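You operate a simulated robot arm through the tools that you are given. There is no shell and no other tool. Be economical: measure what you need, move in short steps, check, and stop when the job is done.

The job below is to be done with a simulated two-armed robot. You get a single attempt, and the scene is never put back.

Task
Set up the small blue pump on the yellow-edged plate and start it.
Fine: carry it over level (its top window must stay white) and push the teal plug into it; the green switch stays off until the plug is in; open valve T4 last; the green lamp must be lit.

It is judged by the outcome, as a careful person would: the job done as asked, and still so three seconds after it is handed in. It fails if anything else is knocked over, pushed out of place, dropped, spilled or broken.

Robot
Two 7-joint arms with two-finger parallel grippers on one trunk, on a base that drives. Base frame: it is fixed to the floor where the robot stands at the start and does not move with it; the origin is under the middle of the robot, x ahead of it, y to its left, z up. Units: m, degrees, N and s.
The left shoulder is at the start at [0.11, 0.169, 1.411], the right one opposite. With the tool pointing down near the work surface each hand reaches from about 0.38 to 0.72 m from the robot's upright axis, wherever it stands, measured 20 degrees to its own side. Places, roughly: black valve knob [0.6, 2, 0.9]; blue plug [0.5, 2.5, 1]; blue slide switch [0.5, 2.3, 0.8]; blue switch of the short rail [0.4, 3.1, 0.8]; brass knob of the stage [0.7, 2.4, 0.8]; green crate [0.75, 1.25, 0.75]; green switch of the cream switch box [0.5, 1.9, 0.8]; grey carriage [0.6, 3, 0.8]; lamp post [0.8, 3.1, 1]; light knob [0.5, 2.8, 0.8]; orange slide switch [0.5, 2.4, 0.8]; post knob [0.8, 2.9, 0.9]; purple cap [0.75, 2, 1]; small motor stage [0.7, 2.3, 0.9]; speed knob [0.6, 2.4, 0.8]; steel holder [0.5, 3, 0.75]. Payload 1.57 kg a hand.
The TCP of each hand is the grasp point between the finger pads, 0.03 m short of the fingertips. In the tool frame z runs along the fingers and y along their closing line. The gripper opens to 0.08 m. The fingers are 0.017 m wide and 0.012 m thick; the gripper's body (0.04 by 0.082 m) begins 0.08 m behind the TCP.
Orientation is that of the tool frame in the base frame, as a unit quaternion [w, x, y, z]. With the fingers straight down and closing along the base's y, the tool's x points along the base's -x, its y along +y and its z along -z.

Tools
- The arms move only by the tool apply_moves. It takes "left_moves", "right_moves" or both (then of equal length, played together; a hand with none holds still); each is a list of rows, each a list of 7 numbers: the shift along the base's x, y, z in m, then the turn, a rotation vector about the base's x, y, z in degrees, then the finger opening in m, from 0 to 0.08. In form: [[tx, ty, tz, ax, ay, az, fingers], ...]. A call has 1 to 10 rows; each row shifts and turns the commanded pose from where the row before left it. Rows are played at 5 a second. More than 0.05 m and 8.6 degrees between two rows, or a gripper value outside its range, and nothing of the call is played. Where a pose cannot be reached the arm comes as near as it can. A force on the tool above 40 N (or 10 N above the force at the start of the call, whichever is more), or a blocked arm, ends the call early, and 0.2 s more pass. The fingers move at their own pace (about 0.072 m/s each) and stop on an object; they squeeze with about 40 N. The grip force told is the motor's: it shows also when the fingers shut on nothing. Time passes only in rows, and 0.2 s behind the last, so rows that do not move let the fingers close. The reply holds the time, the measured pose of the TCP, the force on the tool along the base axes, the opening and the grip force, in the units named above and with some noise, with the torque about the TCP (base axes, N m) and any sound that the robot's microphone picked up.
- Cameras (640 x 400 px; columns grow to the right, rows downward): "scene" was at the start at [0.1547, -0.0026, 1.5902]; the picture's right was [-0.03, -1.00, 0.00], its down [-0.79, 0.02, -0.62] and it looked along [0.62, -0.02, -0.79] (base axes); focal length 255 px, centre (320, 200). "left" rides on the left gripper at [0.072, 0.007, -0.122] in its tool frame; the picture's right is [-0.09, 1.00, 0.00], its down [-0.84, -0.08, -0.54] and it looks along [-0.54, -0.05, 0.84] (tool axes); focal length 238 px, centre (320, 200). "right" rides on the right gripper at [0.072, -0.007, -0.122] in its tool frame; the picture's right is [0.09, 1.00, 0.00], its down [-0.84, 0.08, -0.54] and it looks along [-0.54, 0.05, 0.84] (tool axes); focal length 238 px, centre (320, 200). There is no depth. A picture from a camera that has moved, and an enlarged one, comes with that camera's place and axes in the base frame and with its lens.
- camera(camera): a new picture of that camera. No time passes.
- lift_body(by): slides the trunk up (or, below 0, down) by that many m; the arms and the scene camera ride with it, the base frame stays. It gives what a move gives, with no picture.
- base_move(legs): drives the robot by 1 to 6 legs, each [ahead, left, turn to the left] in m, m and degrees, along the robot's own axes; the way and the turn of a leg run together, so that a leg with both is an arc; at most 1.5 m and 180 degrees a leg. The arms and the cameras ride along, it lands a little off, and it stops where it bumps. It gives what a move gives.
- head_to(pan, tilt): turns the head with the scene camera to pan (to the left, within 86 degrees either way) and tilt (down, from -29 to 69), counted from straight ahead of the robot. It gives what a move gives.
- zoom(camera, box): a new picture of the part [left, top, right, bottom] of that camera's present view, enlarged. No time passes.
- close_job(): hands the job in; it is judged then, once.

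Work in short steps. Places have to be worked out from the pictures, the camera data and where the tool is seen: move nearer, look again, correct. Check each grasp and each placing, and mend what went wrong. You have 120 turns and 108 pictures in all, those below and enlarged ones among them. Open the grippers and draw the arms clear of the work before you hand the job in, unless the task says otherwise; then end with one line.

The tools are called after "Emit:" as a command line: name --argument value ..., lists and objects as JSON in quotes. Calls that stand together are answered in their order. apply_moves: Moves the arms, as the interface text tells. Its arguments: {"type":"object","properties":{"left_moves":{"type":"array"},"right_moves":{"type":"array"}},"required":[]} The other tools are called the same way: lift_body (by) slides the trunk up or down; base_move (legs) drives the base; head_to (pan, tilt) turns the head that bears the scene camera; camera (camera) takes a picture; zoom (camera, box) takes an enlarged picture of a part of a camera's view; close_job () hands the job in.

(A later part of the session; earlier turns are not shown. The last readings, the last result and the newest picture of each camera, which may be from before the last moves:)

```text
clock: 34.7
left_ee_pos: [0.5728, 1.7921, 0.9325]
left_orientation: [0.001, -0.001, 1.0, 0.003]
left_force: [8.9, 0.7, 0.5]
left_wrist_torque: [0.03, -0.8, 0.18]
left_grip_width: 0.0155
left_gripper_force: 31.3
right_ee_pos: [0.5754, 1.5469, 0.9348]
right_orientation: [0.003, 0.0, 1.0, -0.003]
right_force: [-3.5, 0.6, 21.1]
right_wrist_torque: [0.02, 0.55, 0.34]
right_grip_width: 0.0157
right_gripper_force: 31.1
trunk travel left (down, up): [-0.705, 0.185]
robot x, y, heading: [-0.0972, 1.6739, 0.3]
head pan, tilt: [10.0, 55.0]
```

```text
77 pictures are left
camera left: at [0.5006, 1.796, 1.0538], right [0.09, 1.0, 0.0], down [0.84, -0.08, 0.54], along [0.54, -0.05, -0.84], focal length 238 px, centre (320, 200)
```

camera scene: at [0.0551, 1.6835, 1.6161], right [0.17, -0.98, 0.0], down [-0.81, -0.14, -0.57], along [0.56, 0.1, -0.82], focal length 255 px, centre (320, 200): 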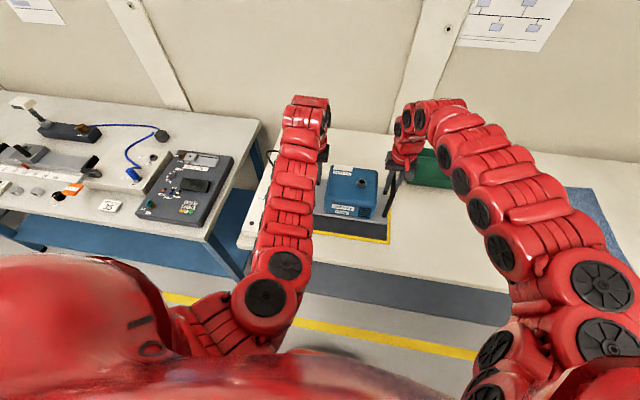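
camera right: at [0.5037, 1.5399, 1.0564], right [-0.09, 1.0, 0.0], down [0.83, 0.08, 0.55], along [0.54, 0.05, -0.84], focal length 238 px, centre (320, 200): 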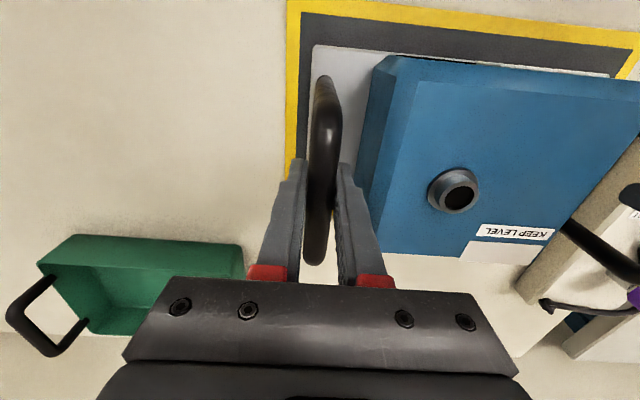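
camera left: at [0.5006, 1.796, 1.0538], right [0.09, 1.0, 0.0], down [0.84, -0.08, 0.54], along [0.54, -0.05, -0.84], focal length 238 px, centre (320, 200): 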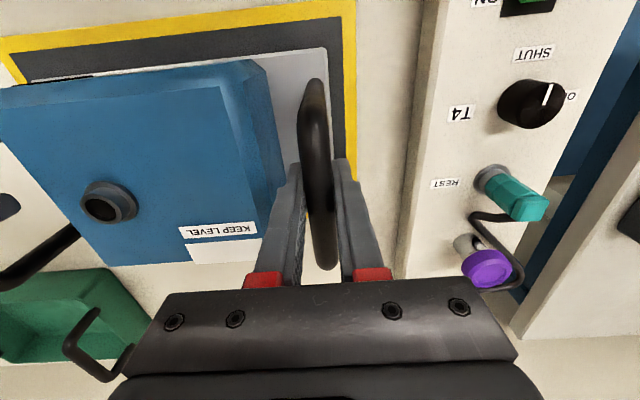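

The pump sits inside the yellow border. I open the fingers to 0.038 and rise straight up.

Emit:
apply_moves --left_moves '[[0, 0, 0, 0, 0, 0, 0.038], [0, 0, 0, 0, 0, 0, 0.038], [0, 0, 0, 0, 0, 0, 0.038]]' --right_moves '[[0, 0, 0, 0, 0, 0, 0.038], [0, 0, 0, 0, 0, 0, 0.038], [0, 0, 0, 0, 0, 0, 0.038]]'

Emit:
apply_moves --left_moves '[[0, 0, 0.03, 0, 0, 0, 0.038], [0, 0, 0.04, 0, 0, 0, 0.038], [0, 0, 0.04, 0, 0, 0, 0.038], [0, 0, 0.04, 0, 0, 0, 0.038]]' --right_moves '[[0, 0, 0.03, 0, 0, 0, 0.038], [0, 0, 0.04, 0, 0, 0, 0.038], [0, 0, 0.04, 0, 0, 0, 0.038], [0, 0, 0.04, 0, 0, 0, 0.038]]'

Emit:
camera --camera "left"

Emit:
camera --camera "right"

```text
clock: 35.5
left_ee_pos: [0.5751, 1.7907, 0.9306]
left_orientation: [0.0, 0.0, 1.0, 0.002]
left_force: [0.6, 0.4, 0.1]
left_wrist_torque: [0.02, -0.02, -0.01]
left_grip_width: 0.0382
left_gripper_force: 0.1
right_ee_pos: [0.5757, 1.5471, 0.9315]
right_orientation: [0.0, 0.001, 1.0, -0.002]
right_force: [0.2, 0.0, 0.0]
right_wrist_torque: [-0.01, 0.0, 0.0]
right_grip_width: 0.0381
right_gripper_force: 0.0
trunk travel left (down, up): [-0.705, 0.185]
robot x, y, heading: [-0.1006, 1.6682, -0.3]
head pan, tilt: [10.0, 55.0]
```

```text
clock: 36.5
left_ee_pos: [0.5735, 1.7915, 1.0819]
left_orientation: [0.0, -0.001, 1.0, 0.002]
left_force: [0.7, 0.1, 0.1]
left_wrist_torque: [0.01, 0.03, -0.02]
left_grip_width: 0.0377
left_gripper_force: 0.1
right_ee_pos: [0.5755, 1.5462, 1.0839]
right_orientation: [0.0, 0.002, 1.0, -0.002]
right_force: [0.3, -0.3, 0.5]
right_wrist_torque: [-0.04, -0.01, -0.04]
right_grip_width: 0.0383
right_gripper_force: 0.1
trunk travel left (down, up): [-0.705, 0.185]
robot x, y, heading: [-0.0961, 1.6717, -0.1]
head pan, tilt: [10.0, 55.0]
```

```text
76 pictures are left
camera left: at [0.5009, 1.7959, 1.2042], right [0.09, 1.0, 0.0], down [0.84, -0.08, 0.54], along [0.54, -0.05, -0.84], focal length 238 px, centre (320, 200)
```

left: 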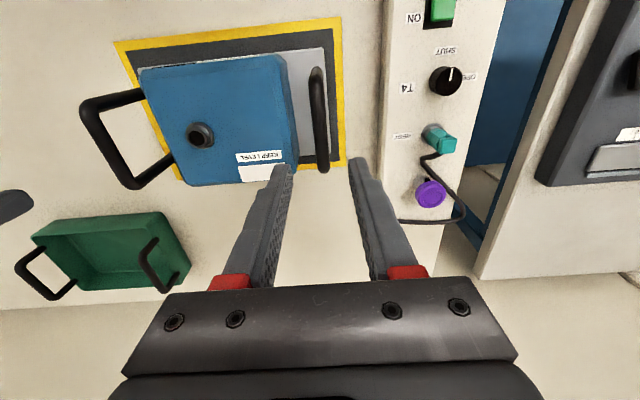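

```text
75 pictures are left
camera right: at [0.5027, 1.5389, 1.2056], right [-0.09, 1.0, 0.0], down [0.84, 0.08, 0.54], along [0.54, 0.04, -0.84], focal length 238 px, centre (320, 200)
```

right: 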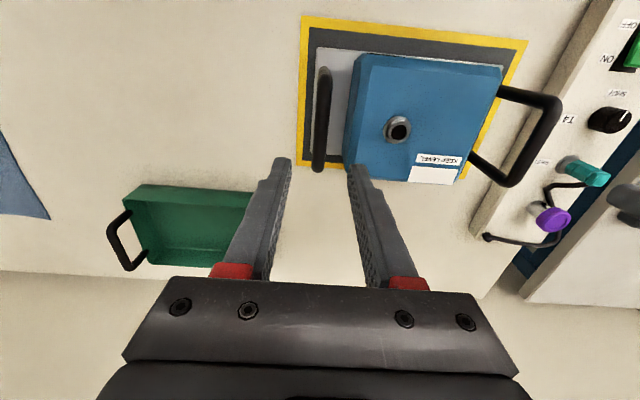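

The pump is placed well and the window is white; the port rim is at ≈[0.579, 1.640, 0.914]. Now I zoom on the plug and the box from both wrist cameras.

Emit:
zoom --camera "left" --box '[370, 60, 490, 240]'

Emit:
zoom --camera "right" --box '[470, 80, 640, 260]'

Emit:
zoom --camera "left" --box '[380, 0, 490, 110]'

```text
2.22 times, centred on (430, 150) of left
camera zoom: at [0.5009, 1.7959, 1.2042], right [0.09, 1.0, 0.0], down [0.84, -0.08, 0.54], along [0.54, -0.05, -0.84], focal length 530 px, centre (76, 311)
```

zoom: 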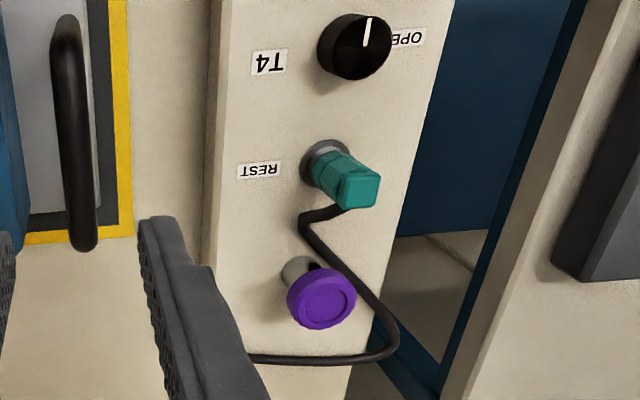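

```text
2.22 times, centred on (555, 170) of right
camera zoom: at [0.5027, 1.5389, 1.2056], right [-0.09, 1.0, 0.0], down [0.84, 0.08, 0.54], along [0.54, 0.04, -0.84], focal length 530 px, centre (-202, 267)
```

zoom: 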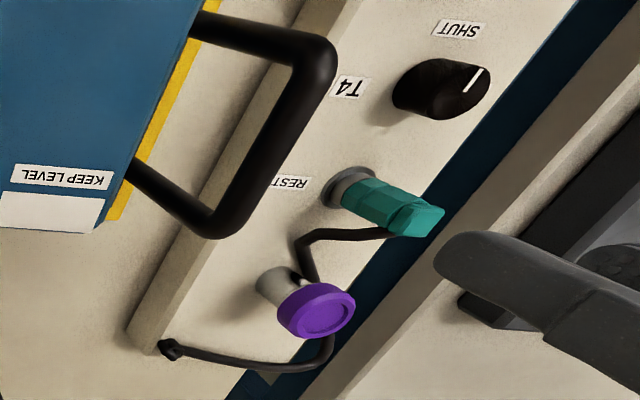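

```text
3.64 times, centred on (435, 55) of left
camera zoom: at [0.5009, 1.7959, 1.2042], right [0.09, 1.0, 0.0], down [0.84, -0.08, 0.54], along [0.54, -0.05, -0.84], focal length 867 px, centre (-98, 727)
```

zoom: 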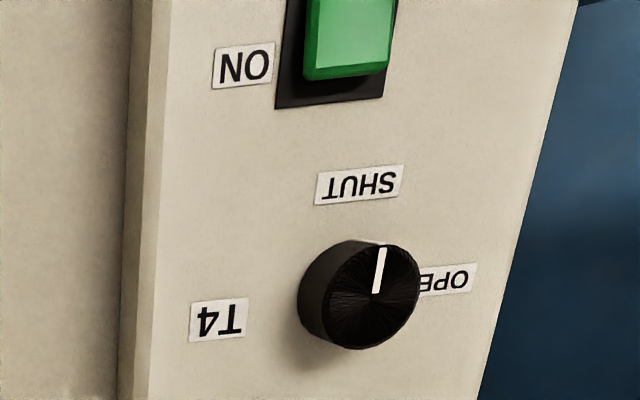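

Plug top ≈[0.624, 1.953, 0.902], its base at z≈0.84, cable leaving on the +x side, so a vertical grasp closing along y suits. I move the right arm clear, then shift the base slightly ahead/left.

Emit:
apply_moves --right_moves '[[0, -0.03, 0.03, 0, 0, 0, 0.038], [0, -0.04, 0.02, 0, 0, 0, 0.038], [0, -0.04, 0.02, 0, 0, 0, 0.038], [0, -0.04, 0.01, 0, 0, 0, 0.038], [0, -0.04, 0, 0, 0, 0, 0.038]]'

Emit:
base_move --legs '[[0.056, 0.03, 0]]'

```text
clock: 37.7
left_ee_pos: [0.5736, 1.7902, 1.0799]
left_orientation: [-0.001, -0.002, 1.0, 0.003]
left_force: [0.6, -0.5, -0.4]
left_wrist_torque: [0.0, -0.01, 0.01]
left_grip_width: 0.0382
left_gripper_force: 0.1
right_ee_pos: [0.581, 1.356, 1.1534]
right_orientation: [-0.001, 0.002, 1.0, -0.001]
right_force: [-0.5, -0.2, 0.4]
right_wrist_torque: [0.0, -0.01, -0.01]
right_grip_width: 0.038
right_gripper_force: 0.1
right hand out of reach, approached as far as the arm can: row 4
trunk travel left (down, up): [-0.705, 0.185]
robot x, y, heading: [-0.0986, 1.6674, 0.1]
head pan, tilt: [10.0, 55.0]
```

```text
clock: 38.6
left_ee_pos: [0.6277, 1.8199, 1.0816]
left_orientation: [0.0, -0.001, 1.0, 0.002]
left_force: [-0.3, 0.0, 0.5]
left_wrist_torque: [-0.02, 0.0, 0.0]
left_grip_width: 0.0384
left_gripper_force: 0.0
right_ee_pos: [0.6339, 1.3861, 1.1554]
right_orientation: [0.0, 0.002, 1.0, -0.002]
right_force: [-0.5, -0.2, -0.4]
right_wrist_torque: [0.0, -0.02, -0.01]
right_grip_width: 0.0378
right_gripper_force: 0.1
trunk travel left (down, up): [-0.705, 0.185]
robot x, y, heading: [-0.0453, 1.6993, -0.2]
head pan, tilt: [10.0, 55.0]
```

I move the left hand above the plug at z≈1.0, fingers open to 0.06, and look.

Emit:
apply_moves --left_moves '[[0, 0.034, 0, 0, 0, 0, 0.06], [0, 0.034, 0, 0, 0, 0, 0.06], [0, 0.034, 0, 0, 0, 0, 0.06], [-0.002, 0.033, -0.01, 0, 0, 0, 0.06], [0, 0, -0.035, 0, 0, 0, 0.06], [0, 0, -0.035, 0, 0, 0, 0.06]]'

Emit:
camera --camera "left"

Emit:
head_to --pan 22 --tilt 50

Emit:
camera --camera "scene"

```text
clock: 40.0
left_ee_pos: [0.6277, 1.9564, 1.0006]
left_orientation: [0.0, 0.001, 1.0, 0.002]
left_force: [-0.7, 0.0, -0.5]
left_wrist_torque: [0.02, 0.02, 0.03]
left_grip_width: 0.0601
left_gripper_force: 0.1
right_ee_pos: [0.636, 1.3858, 1.1554]
right_orientation: [0.0, 0.001, 1.0, -0.002]
right_force: [0.6, 0.0, 0.1]
right_wrist_torque: [-0.02, 0.02, 0.03]
right_grip_width: 0.0379
right_gripper_force: 0.0
trunk travel left (down, up): [-0.705, 0.185]
robot x, y, heading: [-0.0488, 1.702, -0.1]
head pan, tilt: [10.0, 55.0]
```

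```text
71 pictures are left
camera left: at [0.5552, 1.9614, 1.123], right [0.09, 1.0, 0.0], down [0.84, -0.08, 0.54], along [0.54, -0.05, -0.84], focal length 238 px, centre (320, 200)
```

left: 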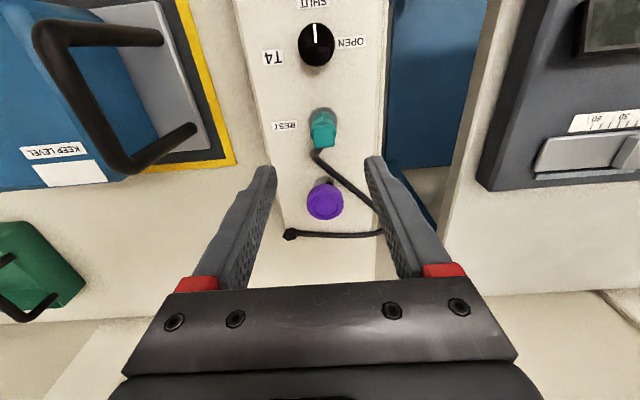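

```text
clock: 40.8
left_ee_pos: [0.6279, 1.9557, 1.0006]
left_orientation: [0.0, -0.001, 1.0, 0.003]
left_force: [-0.2, -0.2, 0.4]
left_wrist_torque: [0.02, 0.05, 0.0]
left_grip_width: 0.06
left_gripper_force: 0.0
right_ee_pos: [0.6342, 1.3863, 1.155]
right_orientation: [0.001, 0.002, 1.0, -0.002]
right_force: [0.0, 0.2, -0.7]
right_wrist_torque: [-0.01, 0.0, -0.03]
right_grip_width: 0.0379
right_gripper_force: 0.0
trunk travel left (down, up): [-0.705, 0.185]
robot x, y, heading: [-0.0432, 1.6999, -0.4]
head pan, tilt: [22.0, 50.0]
```

```text
70 pictures are left
camera scene: at [0.1083, 1.7292, 1.5728], right [0.37, -0.93, 0.0], down [-0.71, -0.29, -0.64], along [0.6, 0.24, -0.77], focal length 255 px, centre (320, 200)
```

scene: 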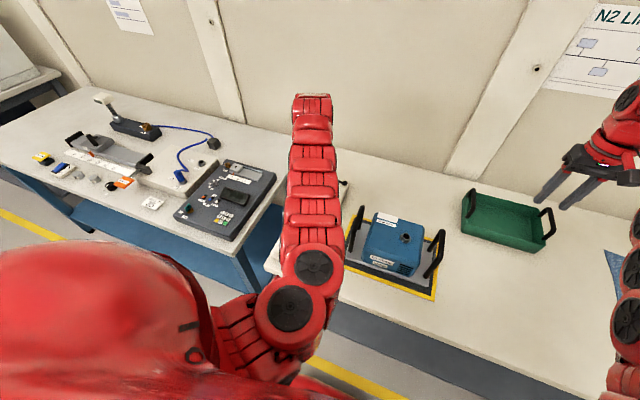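

I zoom to refine plug and cable position before descending.

Emit:
zoom --camera "left" --box '[250, 20, 400, 240]'

```text
1.82 times, centred on (325, 130) of left
camera zoom: at [0.555, 1.9608, 1.1236], right [0.09, 1.0, 0.0], down [0.84, -0.08, 0.54], along [0.54, -0.05, -0.84], focal length 433 px, centre (311, 327)
```

zoom: 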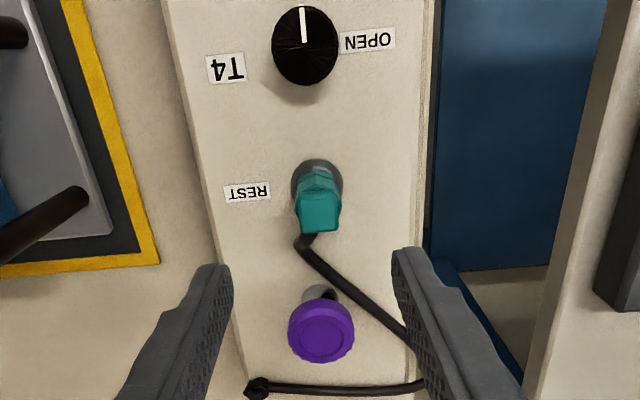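

Plug top at ≈[0.623, 1.958]. I correct by a few mm and descend around it to z≈0.884.

Emit:
apply_moves --left_moves '[[-0.003, 0.002, -0.03, 0, 0, 0, 0.06], [0, 0, -0.03, 0, 0, 0, 0.06], [0, 0, -0.03, 0, 0, 0, 0.06], [0, 0, -0.015, 0, 0, 0, 0.06], [0, 0, -0.011, 0, 0, 0, 0.06], [0, 0, 0, 0, 0, 0, 0.06]]'

Emit:
camera --camera "left"

```text
clock: 42.2
left_ee_pos: [0.6241, 1.9591, 0.8844]
left_orientation: [-0.001, -0.001, 1.0, 0.002]
left_force: [-0.3, 0.2, -0.5]
left_wrist_torque: [0.0, 0.01, 0.0]
left_grip_width: 0.0599
left_gripper_force: 0.1
right_ee_pos: [0.6358, 1.3858, 1.1557]
right_orientation: [0.001, 0.002, 1.0, -0.001]
right_force: [-0.4, -0.2, 0.2]
right_wrist_torque: [-0.02, 0.01, 0.0]
right_grip_width: 0.0383
right_gripper_force: 0.1
trunk travel left (down, up): [-0.705, 0.185]
robot x, y, heading: [-0.0419, 1.6987, -0.0]
head pan, tilt: [22.0, 50.0]
```

```text
68 pictures are left
camera left: at [0.5515, 1.963, 1.007], right [0.09, 1.0, 0.0], down [0.84, -0.08, 0.54], along [0.54, -0.05, -0.84], focal length 238 px, centre (320, 200)
```

left: 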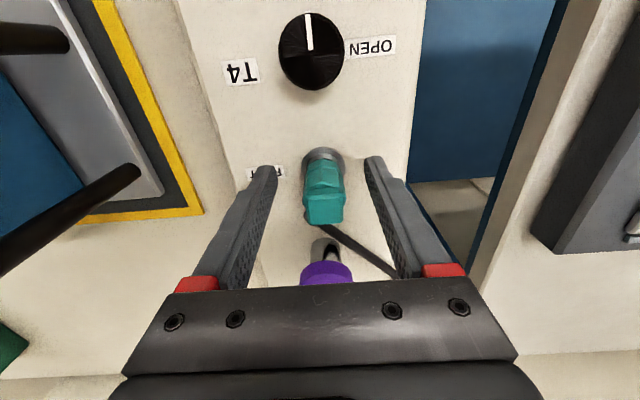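

The plug is between the fingers. I close on it.

Emit:
apply_moves --left_moves '[[0, 0, 0, 0, 0, 0, 0], [0, 0, 0, 0, 0, 0, 0], [0, 0, 0, 0, 0, 0, 0], [0, 0, 0, 0, 0, 0, 0]]'

Emit:
camera --camera "left"

```text
clock: 43.2
left_ee_pos: [0.624, 1.9587, 0.8857]
left_orientation: [0.0, -0.001, 1.0, 0.002]
left_force: [-0.5, 1.9, 0.3]
left_wrist_torque: [0.07, -0.02, 0.01]
left_grip_width: 0.0252
left_gripper_force: 36.2
right_ee_pos: [0.6345, 1.3865, 1.1551]
right_orientation: [0.001, 0.002, 1.0, -0.002]
right_force: [1.4, 0.1, 0.1]
right_wrist_torque: [0.0, 0.01, 0.0]
right_grip_width: 0.038
right_gripper_force: 0.0
trunk travel left (down, up): [-0.705, 0.185]
robot x, y, heading: [-0.0421, 1.7024, -0.2]
head pan, tilt: [22.0, 50.0]
```

```text
67 pictures are left
camera left: at [0.5515, 1.9635, 1.0071], right [0.09, 1.0, 0.0], down [0.84, -0.08, 0.54], along [0.54, -0.05, -0.84], focal length 238 px, centre (320, 200)
```

left: 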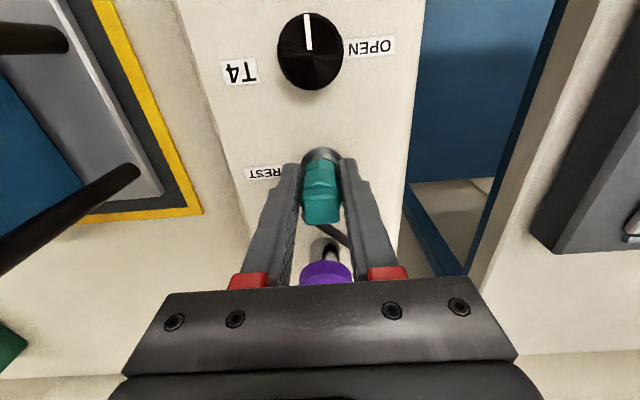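

Gripped at 0.025 m with little side force. I pull straight up slowly.

Emit:
apply_moves --left_moves '[[0, 0, 0.01, 0, 0, 0, 0], [0, 0, 0.01, 0, 0, 0, 0], [0, 0, 0.015, 0, 0, 0, 0], [0, 0, 0.015, 0, 0, 0, 0], [0, 0, 0.02, 0, 0, 0, 0]]'

Emit:
camera --camera "left"

```text
clock: 44.4
left_ee_pos: [0.6251, 1.9576, 0.9554]
left_orientation: [0.0, 0.0, 1.0, 0.002]
left_force: [0.1, -0.3, -0.4]
left_wrist_torque: [0.01, 0.02, 0.03]
left_grip_width: 0.0251
left_gripper_force: 36.4
right_ee_pos: [0.6349, 1.3856, 1.1555]
right_orientation: [0.002, 0.001, 1.0, -0.001]
right_force: [-0.5, -0.6, 0.1]
right_wrist_torque: [0.0, -0.01, -0.01]
right_grip_width: 0.0383
right_gripper_force: 0.1
trunk travel left (down, up): [-0.705, 0.185]
robot x, y, heading: [-0.0404, 1.697, -0.2]
head pan, tilt: [22.0, 50.0]
```

```text
66 pictures are left
camera left: at [0.5516, 1.9625, 1.0778], right [0.09, 1.0, 0.0], down [0.84, -0.08, 0.54], along [0.54, -0.05, -0.84], focal length 238 px, centre (320, 200)
```

left: 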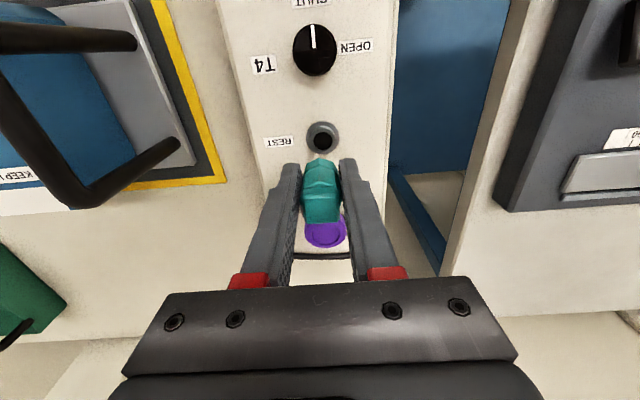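

The plug is out of the rest. I raise it to z≈1.03 to clear the pump handle, then strafe the base right 0.15 m.

Emit:
apply_moves --left_moves '[[0, 0, 0.025, 0, 0, 0, 0], [0, 0, 0.025, 0, 0, 0, 0], [0, 0, 0.025, 0, 0, 0, 0]]'

Emit:
base_move --legs '[[0.0, -0.15, 0]]'

Emit:
camera --camera "left"

Emit:
camera --camera "right"

```text
clock: 45.2
left_ee_pos: [0.624, 1.9576, 1.0306]
left_orientation: [-0.001, 0.0, 1.0, 0.001]
left_force: [-0.2, 0.0, -0.2]
left_wrist_torque: [0.02, 0.0, 0.02]
left_grip_width: 0.0253
left_gripper_force: 36.6
right_ee_pos: [0.6348, 1.3864, 1.1546]
right_orientation: [0.001, 0.002, 1.0, -0.001]
right_force: [0.4, -0.4, -0.5]
right_wrist_torque: [0.01, -0.01, 0.0]
right_grip_width: 0.0379
right_gripper_force: 0.0
trunk travel left (down, up): [-0.705, 0.185]
robot x, y, heading: [-0.0411, 1.7043, 0.0]
head pan, tilt: [22.0, 50.0]
```

```text
clock: 46.5
left_ee_pos: [0.6251, 1.8086, 1.0298]
left_orientation: [-0.001, 0.0, 1.0, 0.002]
left_force: [-0.1, -0.5, 0.4]
left_wrist_torque: [0.01, -0.02, 0.01]
left_grip_width: 0.0251
left_gripper_force: 36.2
right_ee_pos: [0.6348, 1.2369, 1.1542]
right_orientation: [0.001, 0.002, 1.0, -0.002]
right_force: [-0.7, 0.5, -0.1]
right_wrist_torque: [0.02, 0.02, 0.0]
right_grip_width: 0.0377
right_gripper_force: 0.2
trunk travel left (down, up): [-0.705, 0.185]
robot x, y, heading: [-0.0405, 1.5508, -0.3]
head pan, tilt: [22.0, 50.0]
```

```text
65 pictures are left
camera left: at [0.5519, 1.8143, 1.1517], right [0.09, 1.0, 0.0], down [0.84, -0.08, 0.54], along [0.54, -0.05, -0.84], focal length 238 px, centre (320, 200)
```

left: 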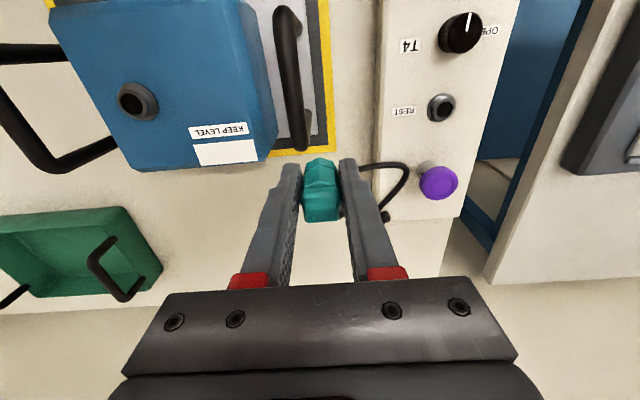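

```text
64 pictures are left
camera right: at [0.5627, 1.2301, 1.2775], right [-0.09, 1.0, 0.0], down [0.84, 0.08, 0.54], along [0.54, 0.04, -0.84], focal length 238 px, centre (320, 200)
```

right: 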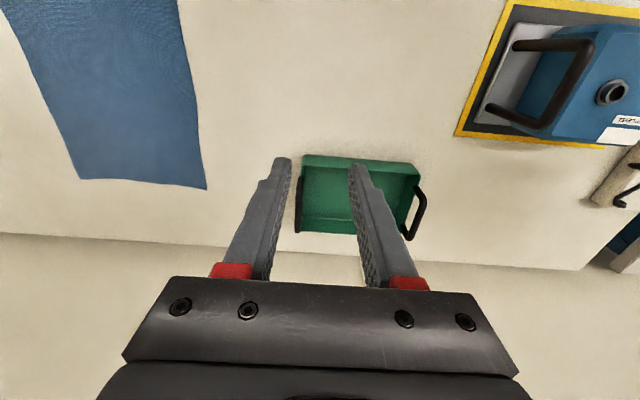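

Port again estimated at [0.579, 1.640]. I carry the plug over the handle to above the port.

Emit:
apply_moves --left_moves '[[0, -0.034, 0, 0, 0, 0, 0], [-0.01, -0.034, 0, 0, 0, 0, 0], [-0.012, -0.034, 0, 0, 0, 0, 0], [-0.013, -0.034, 0, 0, 0, 0, 0], [-0.013, -0.0325, 0, 0, 0, 0, 0], [0, 0, 0, 0, 0, 0, 0]]'

Emit:
camera --camera "left"

Emit:
camera --camera "scene"

```text
clock: 48.0
left_ee_pos: [0.6159, 1.6601, 1.0357]
left_orientation: [0.0, -0.001, 1.0, 0.002]
left_force: [-1.1, -0.2, -1.0]
left_wrist_torque: [-0.01, 0.0, -0.01]
left_grip_width: 0.0252
left_gripper_force: 36.6
left hand out of reach, approached as far as the arm can: row 4, 5
right_ee_pos: [0.6339, 1.2359, 1.1535]
right_orientation: [0.001, 0.002, 1.0, -0.002]
right_force: [0.1, 0.7, 0.1]
right_wrist_torque: [-0.01, -0.02, 0.02]
right_grip_width: 0.0378
right_gripper_force: 0.2
trunk travel left (down, up): [-0.705, 0.185]
robot x, y, heading: [-0.0435, 1.5509, -0.1]
head pan, tilt: [22.0, 50.0]
```

```text
63 pictures are left
camera left: at [0.5438, 1.6647, 1.1582], right [0.09, 1.0, 0.0], down [0.84, -0.08, 0.54], along [0.54, -0.05, -0.84], focal length 238 px, centre (320, 200)
```

left: 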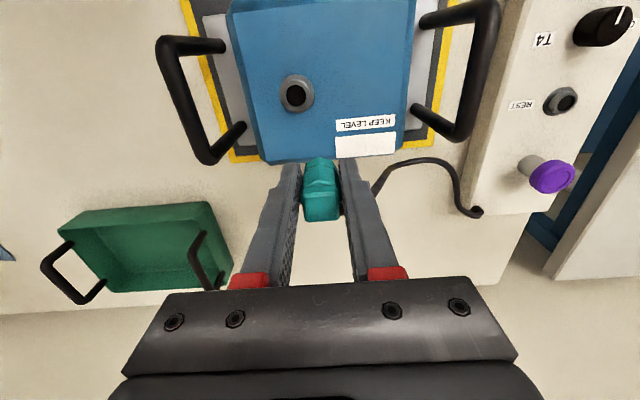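

```text
62 pictures are left
camera scene: at [0.1079, 1.5792, 1.5728], right [0.37, -0.93, 0.0], down [-0.71, -0.29, -0.64], along [0.6, 0.24, -0.77], focal length 255 px, centre (320, 200)
```

scene: 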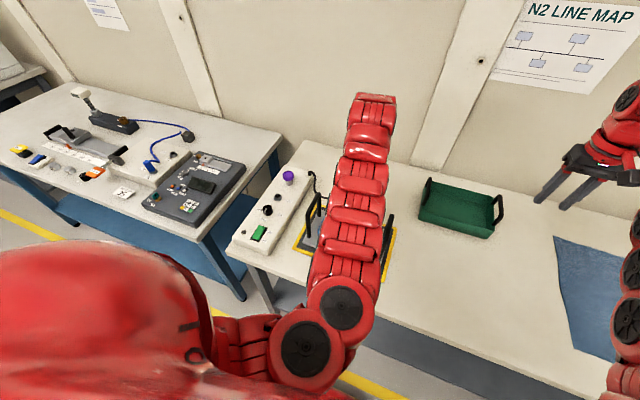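

Inner reach limit again; I back the base by 0.05 m (and 0.02 right), which brings the plug nearly over the port.

Emit:
base_move --legs '[[-0.05, -0.02, 0]]'

Emit:
apply_moves --left_moves '[[0, 0, 0, 0, 0, 0, 0]]'

Emit:
camera --camera "left"

```text
clock: 48.9
left_ee_pos: [0.5689, 1.6424, 1.0341]
left_orientation: [0.0, 0.0, 1.0, 0.002]
left_force: [-1.2, 0.8, -0.3]
left_wrist_torque: [0.02, 0.03, 0.0]
left_grip_width: 0.0248
left_gripper_force: 36.3
right_ee_pos: [0.588, 1.2176, 1.1529]
right_orientation: [-0.001, 0.001, 1.0, -0.002]
right_force: [0.0, -0.2, -0.5]
right_wrist_torque: [0.0, 0.0, -0.03]
right_grip_width: 0.0379
right_gripper_force: 0.1
trunk travel left (down, up): [-0.705, 0.185]
robot x, y, heading: [-0.0935, 1.527, 0.0]
head pan, tilt: [22.0, 50.0]
```

```text
clock: 49.3
left_ee_pos: [0.5687, 1.643, 1.0338]
left_orientation: [-0.001, -0.001, 1.0, 0.002]
left_force: [0.4, 1.1, -0.5]
left_wrist_torque: [-0.02, 0.05, -0.04]
left_grip_width: 0.0251
left_gripper_force: 36.6
right_ee_pos: [0.5892, 1.2181, 1.1527]
right_orientation: [-0.001, 0.001, 1.0, -0.002]
right_force: [1.0, 0.6, -0.2]
right_wrist_torque: [-0.02, 0.02, -0.01]
right_grip_width: 0.038
right_gripper_force: 0.0
trunk travel left (down, up): [-0.705, 0.185]
robot x, y, heading: [-0.0917, 1.5335, -0.1]
head pan, tilt: [22.0, 50.0]
```

```text
61 pictures are left
camera left: at [0.4969, 1.6475, 1.1565], right [0.09, 1.0, 0.0], down [0.84, -0.08, 0.54], along [0.54, -0.05, -0.84], focal length 238 px, centre (320, 200)
```

left: 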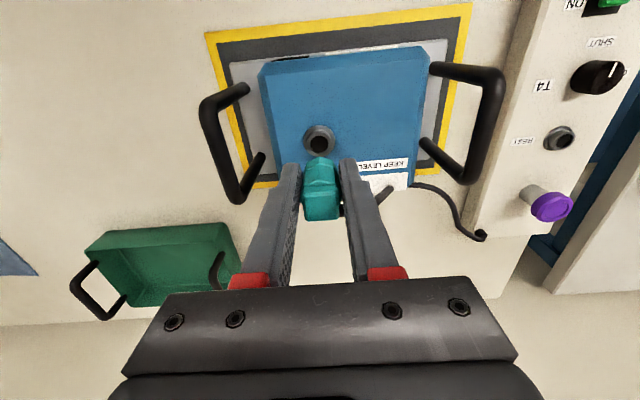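

The port is almost below the plug. I zoom to align accurately, comparing with how the REST hole looked.

Emit:
apply_moves --left_moves '[[0.006, -0.003, -0.01, 0, 0, 0, 0], [0, 0, 0, 0, 0, 0, 0]]'

Emit:
zoom --camera "left" --box '[270, 100, 370, 230]'

```text
clock: 49.9
left_ee_pos: [0.5736, 1.6382, 1.027]
left_orientation: [0.0, -0.001, 1.0, 0.002]
left_force: [-1.1, 0.0, 0.2]
left_wrist_torque: [0.01, -0.01, -0.01]
left_grip_width: 0.0252
left_gripper_force: 36.5
right_ee_pos: [0.5867, 1.2176, 1.153]
right_orientation: [0.0, 0.001, 1.0, -0.002]
right_force: [0.1, -0.4, -0.7]
right_wrist_torque: [0.0, -0.02, -0.03]
right_grip_width: 0.0378
right_gripper_force: 0.2
trunk travel left (down, up): [-0.705, 0.185]
robot x, y, heading: [-0.0907, 1.5311, -0.1]
head pan, tilt: [22.0, 50.0]
```

```text
3.08 times, centred on (320, 165) of left
camera zoom: at [0.5015, 1.6434, 1.1477], right [0.09, 1.0, 0.0], down [0.84, -0.08, 0.54], along [0.54, -0.05, -0.84], focal length 733 px, centre (320, 308)
```

zoom: 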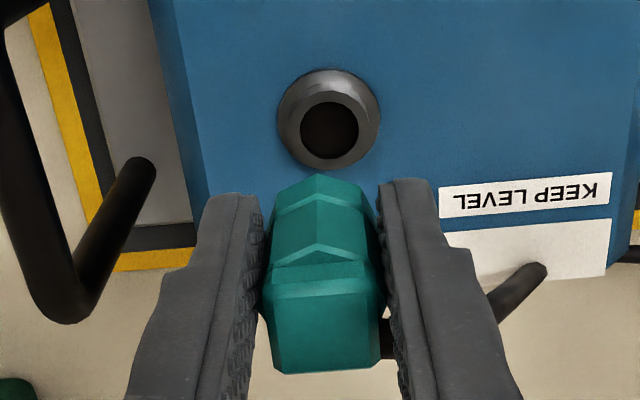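

Port hole ≈[0.579, 1.639]. I nudge (+0.004, +0.001) and lower 0.035 for a closer look at the plug tip.

Emit:
apply_moves --left_moves '[[0.004, 0.001, -0.02, 0, 0, 0, 0], [0, 0, -0.015, 0, 0, 0, 0], [0, 0, 0, 0, 0, 0, 0]]'

Emit:
zoom --camera "left" --box '[270, 100, 370, 230]'

Emit:
head_to --pan 8 --tilt 50

Emit:
camera --camera "scene"

Emit:
camera --camera "right"

```text
clock: 50.7
left_ee_pos: [0.5772, 1.639, 0.9913]
left_orientation: [0.001, -0.001, 1.0, 0.001]
left_force: [-0.4, 0.0, 0.0]
left_wrist_torque: [-0.04, -0.01, 0.0]
left_grip_width: 0.0251
left_gripper_force: 36.8
right_ee_pos: [0.5864, 1.2177, 1.1554]
right_orientation: [0.001, 0.001, 1.0, -0.002]
right_force: [-0.6, 0.8, 1.7]
right_wrist_torque: [0.0, 0.02, 0.04]
right_grip_width: 0.038
right_gripper_force: 0.0
trunk travel left (down, up): [-0.705, 0.185]
robot x, y, heading: [-0.0934, 1.5316, -0.2]
head pan, tilt: [22.0, 50.0]
```

```text
3.08 times, centred on (320, 165) of left
camera zoom: at [0.5044, 1.6443, 1.1134], right [0.09, 1.0, 0.0], down [0.84, -0.08, 0.54], along [0.54, -0.05, -0.84], focal length 733 px, centre (320, 308)
```

zoom: 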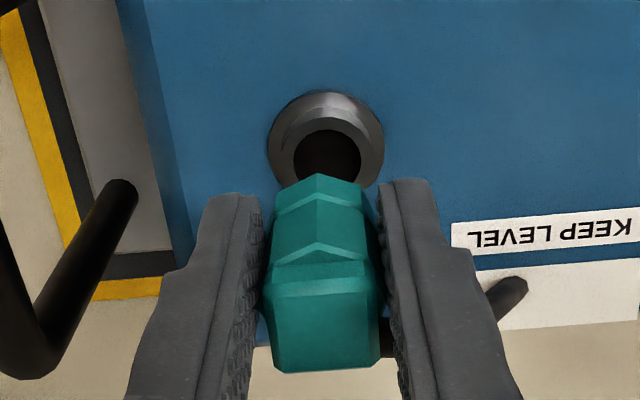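

```text
clock: 51.5
left_ee_pos: [0.5767, 1.6401, 0.9918]
left_orientation: [-0.001, 0.0, 1.0, 0.002]
left_force: [0.2, 0.2, 0.2]
left_wrist_torque: [-0.02, -0.01, 0.03]
left_grip_width: 0.0252
left_gripper_force: 36.3
right_ee_pos: [0.5851, 1.2176, 1.1553]
right_orientation: [-0.001, 0.002, 1.0, -0.002]
right_force: [0.5, 0.3, -0.3]
right_wrist_torque: [0.01, -0.03, 0.0]
right_grip_width: 0.038
right_gripper_force: 0.0
trunk travel left (down, up): [-0.705, 0.185]
robot x, y, heading: [-0.0934, 1.5324, -0.1]
head pan, tilt: [8.0, 50.0]
```

```text
58 pictures are left
camera scene: at [0.0638, 1.5425, 1.5727], right [0.14, -0.99, 0.0], down [-0.76, -0.11, -0.64], along [0.64, 0.09, -0.77], focal length 255 px, centre (320, 200)
```

scene: 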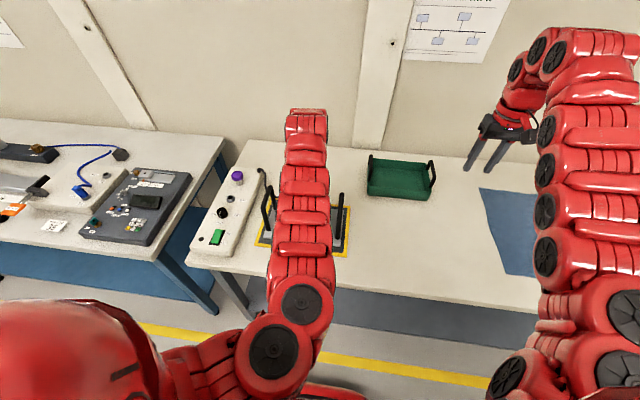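

```text
57 pictures are left
camera right: at [0.5135, 1.21, 1.2771], right [-0.09, 1.0, 0.0], down [0.84, 0.08, 0.54], along [0.54, 0.05, -0.84], focal length 238 px, centre (320, 200)
```

right: 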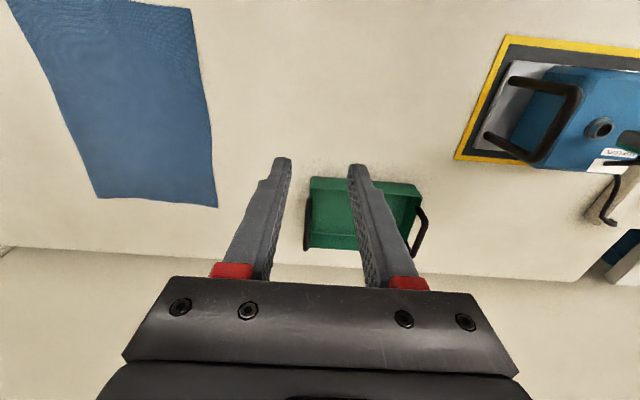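

Alignment matches the reference (target TCP ≈[0.5765, 1.6395]). I lower in small steps, watching force.

Emit:
apply_moves --left_moves '[[0, 0, -0.005, 0, 0, 0, 0], [0, 0, -0.005, 0, 0, 0, 0], [0, 0, -0.005, 0, 0, 0, 0], [0, 0, 0, 0, 0, 0, 0]]'

Emit:
zoom --camera "left" --box '[270, 100, 370, 230]'

```text
clock: 52.5
left_ee_pos: [0.5765, 1.6388, 0.9764]
left_orientation: [0.0, -0.001, 1.0, 0.002]
left_force: [-0.4, -0.1, -0.5]
left_wrist_torque: [-0.01, -0.04, -0.01]
left_grip_width: 0.0253
left_gripper_force: 36.2
right_ee_pos: [0.5855, 1.2167, 1.156]
right_orientation: [0.0, 0.001, 1.0, -0.002]
right_force: [0.3, 0.6, 0.3]
right_wrist_torque: [0.0, 0.0, -0.01]
right_grip_width: 0.0381
right_gripper_force: 0.1
trunk travel left (down, up): [-0.705, 0.185]
robot x, y, heading: [-0.0914, 1.5333, -0.2]
head pan, tilt: [8.0, 50.0]
```

```text
3.08 times, centred on (320, 165) of left
camera zoom: at [0.5046, 1.6443, 1.098], right [0.09, 1.0, 0.0], down [0.84, -0.08, 0.54], along [0.54, -0.05, -0.84], focal length 733 px, centre (320, 308)
```

zoom: 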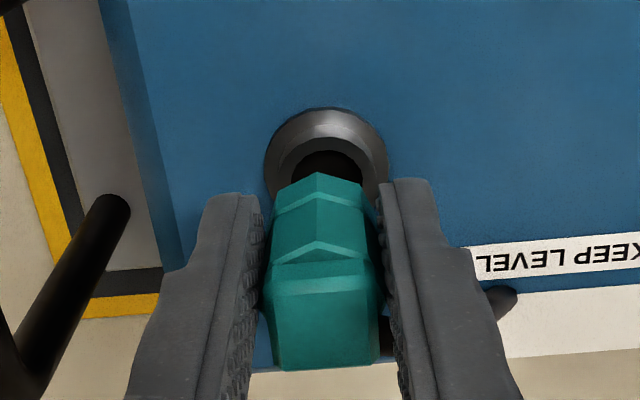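

Consistent with the reference. I continue down in 3 mm steps.

Emit:
apply_moves --left_moves '[[0, 0.0005, -0.003, 0, 0, 0, 0], [0, 0, -0.003, 0, 0, 0, 0], [0, 0, -0.003, 0, 0, 0, 0], [0, 0, -0.003, 0, 0, 0, 0], [0, 0, 0, 0, 0, 0, 0]]'

Emit:
zoom --camera "left" --box '[270, 100, 370, 230]'

```text
clock: 53.6
left_ee_pos: [0.5763, 1.64, 0.963]
left_orientation: [0.0, 0.0, 1.0, 0.001]
left_force: [-0.4, 0.5, -0.7]
left_wrist_torque: [0.02, 0.01, 0.0]
left_grip_width: 0.0252
left_gripper_force: 36.4
right_ee_pos: [0.5861, 1.2158, 1.154]
right_orientation: [0.0, 0.001, 1.0, -0.001]
right_force: [0.4, 0.0, -0.7]
right_wrist_torque: [-0.02, 0.02, -0.05]
right_grip_width: 0.0377
right_gripper_force: 0.1
trunk travel left (down, up): [-0.705, 0.185]
robot x, y, heading: [-0.0927, 1.5356, 0.2]
head pan, tilt: [8.0, 50.0]
```

```text
3.08 times, centred on (320, 165) of left
camera zoom: at [0.5045, 1.6447, 1.0861], right [0.09, 1.0, 0.0], down [0.84, -0.08, 0.54], along [0.54, -0.05, -0.84], focal length 733 px, centre (320, 308)
```

zoom: 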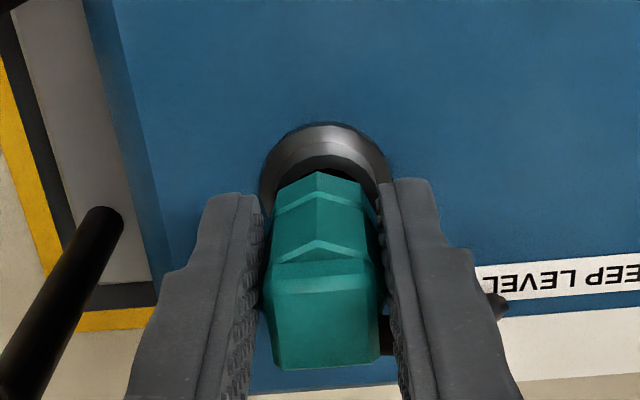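

Ring-to-plug offset looks the same as when seated in REST. I continue lowering.

Emit:
apply_moves --left_moves '[[0, 0.0005, -0.003, 0, 0, 0, 0], [0, 0, -0.003, 0, 0, 0, 0], [0, 0, -0.003, 0, 0, 0, 0], [0, 0, 0, 0, 0, 0, 0]]'

```text
clock: 54.6
left_ee_pos: [0.5762, 1.6396, 0.9575]
left_orientation: [0.002, -0.001, 1.0, 0.001]
left_force: [3.0, 0.3, 23.3]
left_wrist_torque: [0.0, -0.21, -0.03]
left_grip_width: 0.0254
left_gripper_force: 36.5
right_ee_pos: [0.5841, 1.216, 1.1559]
right_orientation: [0.002, 0.002, 1.0, -0.002]
right_force: [0.5, 0.8, -0.2]
right_wrist_torque: [-0.01, -0.01, -0.01]
right_grip_width: 0.0382
right_gripper_force: 0.0
trunk travel left (down, up): [-0.705, 0.185]
robot x, y, heading: [-0.0905, 1.5293, -0.0]
head pan, tilt: [8.0, 50.0]
```

Contact at z≈0.957 with 23 N, close to the expected seat height. I look closely.

Emit:
zoom --camera "left" --box '[270, 120, 370, 230]'

Emit:
zoom --camera "right" --box '[540, 60, 640, 200]'

```text
3.64 times, centred on (320, 175) of left
camera zoom: at [0.5032, 1.6453, 1.0792], right [0.09, 1.0, 0.0], down [0.83, -0.08, 0.55], along [0.54, -0.05, -0.84], focal length 867 px, centre (320, 291)
```

zoom: 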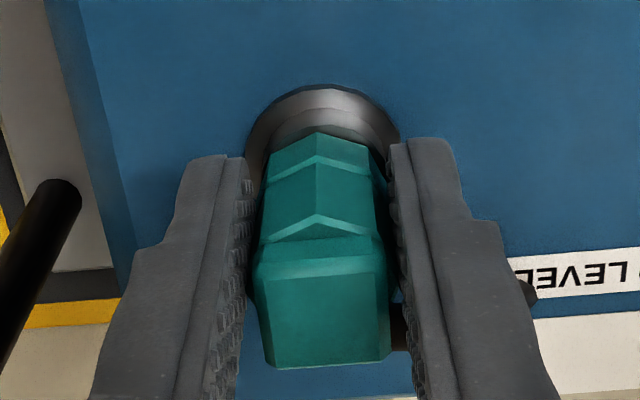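

```text
2.86 times, centred on (590, 130) of right
camera zoom: at [0.5112, 1.2097, 1.2786], right [-0.09, 1.0, 0.0], down [0.84, 0.08, 0.54], along [0.54, 0.05, -0.84], focal length 681 px, centre (-451, 400)
```

zoom: 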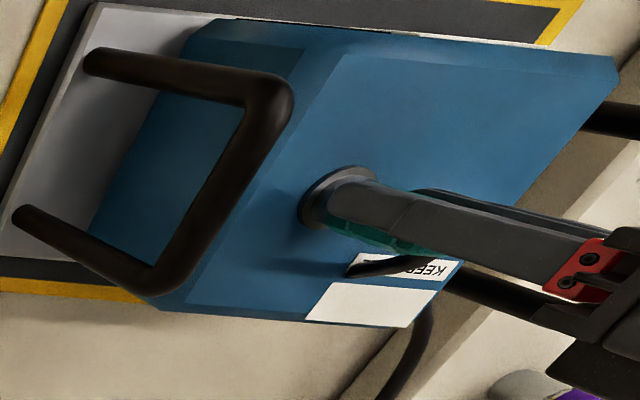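

It may need pushing home. I press down in 1 mm steps within the force guard and listen for a click.

Emit:
apply_moves --left_moves '[[0, 0, -0.001, 0, 0, 0, 0], [0, 0, -0.001, 0, 0, 0, 0], [0, 0, -0.001, 0, 0, 0, 0], [0, 0, -0.001, 0, 0, 0, 0], [0, 0, 0, 0, 0, 0, 0]]'

```text
clock: 56.0
left_ee_pos: [0.5744, 1.6394, 0.9548]
left_orientation: [0.003, -0.001, 1.0, 0.002]
left_force: [-6.0, 0.4, 21.2]
left_wrist_torque: [-0.02, 0.12, 0.05]
left_grip_width: 0.0247
left_gripper_force: 36.5
right_ee_pos: [0.5811, 1.2166, 1.1553]
right_orientation: [0.002, 0.001, 1.0, -0.001]
right_force: [0.0, 0.0, 0.5]
right_wrist_torque: [-0.01, 0.01, -0.02]
right_grip_width: 0.0381
right_gripper_force: 0.1
trunk travel left (down, up): [-0.705, 0.185]
robot x, y, heading: [-0.0925, 1.533, -0.2]
head pan, tilt: [8.0, 50.0]
stopped in row 5 (left hand): the force on the tool passed its limit at 41 N (the readings are from after the stop); the commanded pose is now the measured one
```

The force limit was reached at z 0.955. I look again to see whether it sank in or is riding on the rim.

Emit:
zoom --camera "left" --box '[270, 120, 370, 230]'

Emit:
zoom --camera "right" --box '[570, 90, 640, 170]'

```text
3.64 times, centred on (320, 175) of left
camera zoom: at [0.5019, 1.6453, 1.0751], right [0.09, 1.0, 0.0], down [0.83, -0.08, 0.55], along [0.54, -0.05, -0.84], focal length 867 px, centre (320, 291)
```

zoom: 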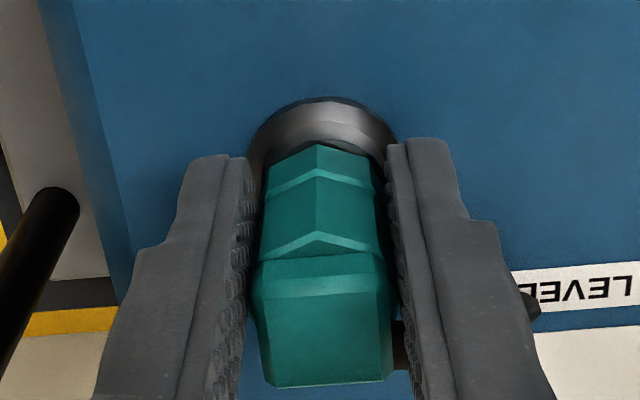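

```text
5.00 times, centred on (605, 130) of right
camera zoom: at [0.5098, 1.2096, 1.2784], right [-0.09, 1.0, 0.0], down [0.84, 0.08, 0.54], along [0.54, 0.05, -0.84], focal length 1192 px, centre (-1105, 550)
```

zoom: 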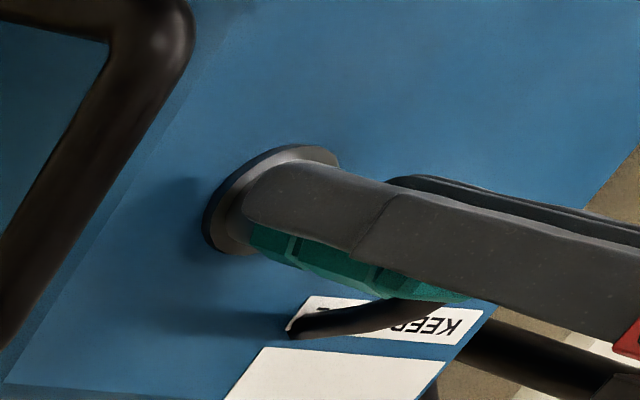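

The plug slipped ~3 mm up in the grip, and the picture resembles how it sat in REST. I test whether it is captured: ease up 2 mm and wiggle sideways.

Emit:
apply_moves --left_moves '[[0, 0, 0.001, 0, 0, 0, 0], [0, 0, 0.001, 0, 0, 0, 0], [0, 0, 0, 0, 0, 0, 0]]'

Emit:
apply_moves --left_moves '[[0.002, 0, 0, 0, 0, 0, 0], [0.002, 0, 0, 0, 0, 0, 0], [0, 0, 0, 0, 0, 0, 0]]'

Emit:
apply_moves --left_moves '[[-0.002, 0.002, 0, 0, 0, 0, 0], [-0.002, 0.002, 0, 0, 0, 0, 0], [0, 0, 0, 0, 0, 0, 0]]'

```text
clock: 56.8
left_ee_pos: [0.5775, 1.6401, 0.9528]
left_orientation: [0.001, -0.001, 1.0, 0.002]
left_force: [-4.9, 0.7, 6.4]
left_wrist_torque: [0.03, 0.11, 0.01]
left_grip_width: 0.0251
left_gripper_force: 36.2
right_ee_pos: [0.5839, 1.2167, 1.1549]
right_orientation: [0.001, 0.002, 1.0, -0.002]
right_force: [-0.2, -0.4, 0.3]
right_wrist_torque: [0.01, 0.0, 0.01]
right_grip_width: 0.0384
right_gripper_force: 0.0
trunk travel left (down, up): [-0.705, 0.185]
robot x, y, heading: [-0.0924, 1.5322, -0.4]
head pan, tilt: [8.0, 50.0]
```

```text
clock: 57.6
left_ee_pos: [0.5809, 1.6403, 0.9535]
left_orientation: [0.001, 0.0, 1.0, 0.002]
left_force: [-6.6, -0.4, 4.3]
left_wrist_torque: [-0.06, 0.17, -0.01]
left_grip_width: 0.0252
left_gripper_force: 35.8
right_ee_pos: [0.5857, 1.2169, 1.1554]
right_orientation: [0.0, 0.002, 1.0, -0.002]
right_force: [-0.3, -0.3, -0.5]
right_wrist_torque: [0.01, 0.0, 0.01]
right_grip_width: 0.0382
right_gripper_force: 0.1
trunk travel left (down, up): [-0.705, 0.185]
robot x, y, heading: [-0.0919, 1.5305, -0.1]
head pan, tilt: [8.0, 50.0]
```

```text
clock: 58.4
left_ee_pos: [0.5774, 1.6432, 0.9542]
left_orientation: [0.001, -0.001, 1.0, 0.001]
left_force: [1.6, -6.7, 6.5]
left_wrist_torque: [-0.23, -0.14, -0.06]
left_grip_width: 0.025
left_gripper_force: 36.7
right_ee_pos: [0.5847, 1.2165, 1.155]
right_orientation: [0.001, 0.002, 1.0, 0.0]
right_force: [-0.7, 1.0, 0.1]
right_wrist_torque: [0.04, 0.02, 0.02]
right_grip_width: 0.0379
right_gripper_force: 0.0
trunk travel left (down, up): [-0.705, 0.185]
robot x, y, heading: [-0.0917, 1.531, -0.1]
head pan, tilt: [8.0, 50.0]
```

Ambiguous: it slid about 4 mm with ~6.6 N. I raise a bit to free it and re-examine the alignment.

Emit:
apply_moves --left_moves '[[0, -0.002, 0.005, 0, 0, 0, 0], [0, -0.001, 0.01, 0, 0, 0, 0], [0, 0, 0.015, 0, 0, 0, 0], [0, 0, 0.01, 0, 0, 0, 0], [0, 0, 0, 0, 0, 0, 0]]'

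Emit:
zoom --camera "left" --box '[270, 110, 370, 230]'

Emit:
zoom --camera "right" --box '[540, 80, 640, 190]'

```text
clock: 59.6
left_ee_pos: [0.5773, 1.6421, 0.9933]
left_orientation: [0.001, 0.0, 1.0, 0.002]
left_force: [0.0, 0.3, -0.5]
left_wrist_torque: [-0.01, 0.02, 0.02]
left_grip_width: 0.0253
left_gripper_force: 35.9
right_ee_pos: [0.5841, 1.2181, 1.155]
right_orientation: [0.002, 0.002, 1.0, -0.001]
right_force: [0.7, 0.9, -0.6]
right_wrist_torque: [0.0, -0.01, -0.03]
right_grip_width: 0.0378
right_gripper_force: 0.1
trunk travel left (down, up): [-0.705, 0.185]
robot x, y, heading: [-0.0887, 1.5348, 0.1]
head pan, tilt: [8.0, 50.0]
```

```text
3.33 times, centred on (320, 170) of left
camera zoom: at [0.5045, 1.6464, 1.1149], right [0.09, 1.0, 0.0], down [0.84, -0.08, 0.54], along [0.54, -0.05, -0.84], focal length 794 px, centre (320, 300)
```

zoom: 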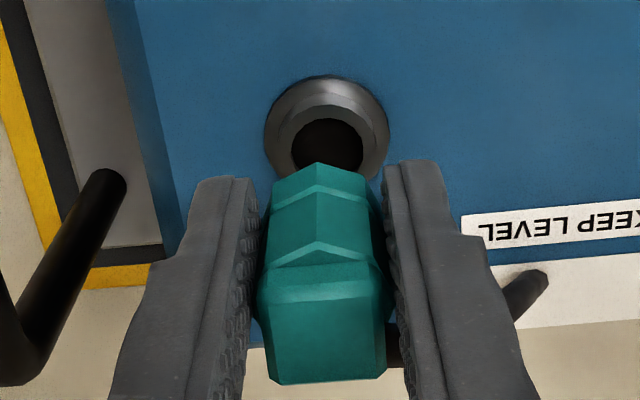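

```text
3.64 times, centred on (590, 135) of right
camera zoom: at [0.5132, 1.21, 1.2773], right [-0.09, 1.0, 0.0], down [0.84, 0.08, 0.54], along [0.54, 0.05, -0.84], focal length 867 px, centre (-662, 436)
```

zoom: 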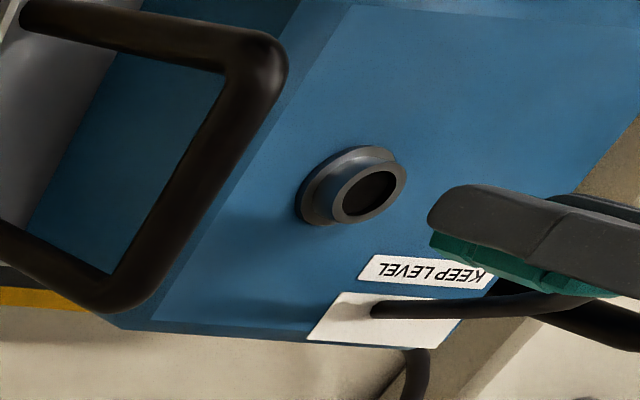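

The port hole (~18 mm) is narrower than the plug body, so I need to see the plug's lower end. I bring the right wrist camera closer and tilt it towards the plug.

Emit:
apply_moves --right_moves '[[0, 0.01, -0.01, 8, 0, 0, 0.038], [0, 0.01, -0.01, 8, 0, 0, 0.038], [0, 0.01, -0.01, 8, 0, 0, 0.038], [0, 0.01, -0.01, 8, 0, 0, 0.038], [0, 0.01, -0.01, 8, 0, 0, 0.038]]'

Emit:
camera --camera "right"

```text
clock: 60.8
left_ee_pos: [0.5779, 1.6418, 0.9916]
left_orientation: [0.0, -0.001, 1.0, 0.002]
left_force: [0.3, 0.3, 0.3]
left_wrist_torque: [0.02, 0.0, 0.02]
left_grip_width: 0.025
left_gripper_force: 36.5
right_ee_pos: [0.5777, 1.2669, 1.1022]
right_orientation: [-0.001, 0.001, 0.94, 0.342]
right_force: [0.1, -0.3, -0.6]
right_wrist_torque: [0.02, 0.02, 0.03]
right_grip_width: 0.038
right_gripper_force: 0.0
right hand out of reach, approached as far as the arm can: row 4, 5
trunk travel left (down, up): [-0.705, 0.185]
robot x, y, heading: [-0.093, 1.5336, -0.1]
head pan, tilt: [8.0, 50.0]
```

```text
48 pictures are left
camera right: at [0.5057, 1.1822, 1.1906], right [-0.09, 0.76, 0.64], down [0.84, -0.29, 0.46], along [0.54, 0.58, -0.61], focal length 238 px, centre (320, 200)
```

right: 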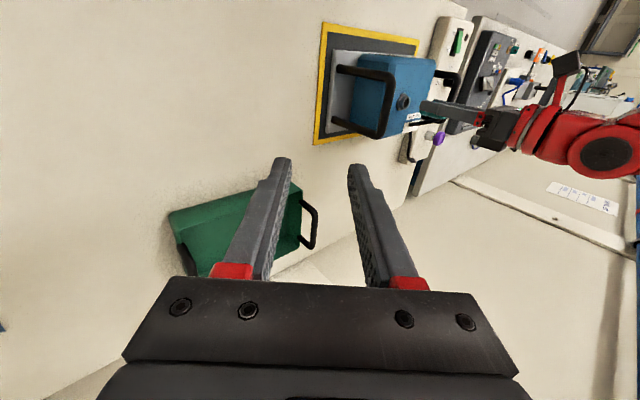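

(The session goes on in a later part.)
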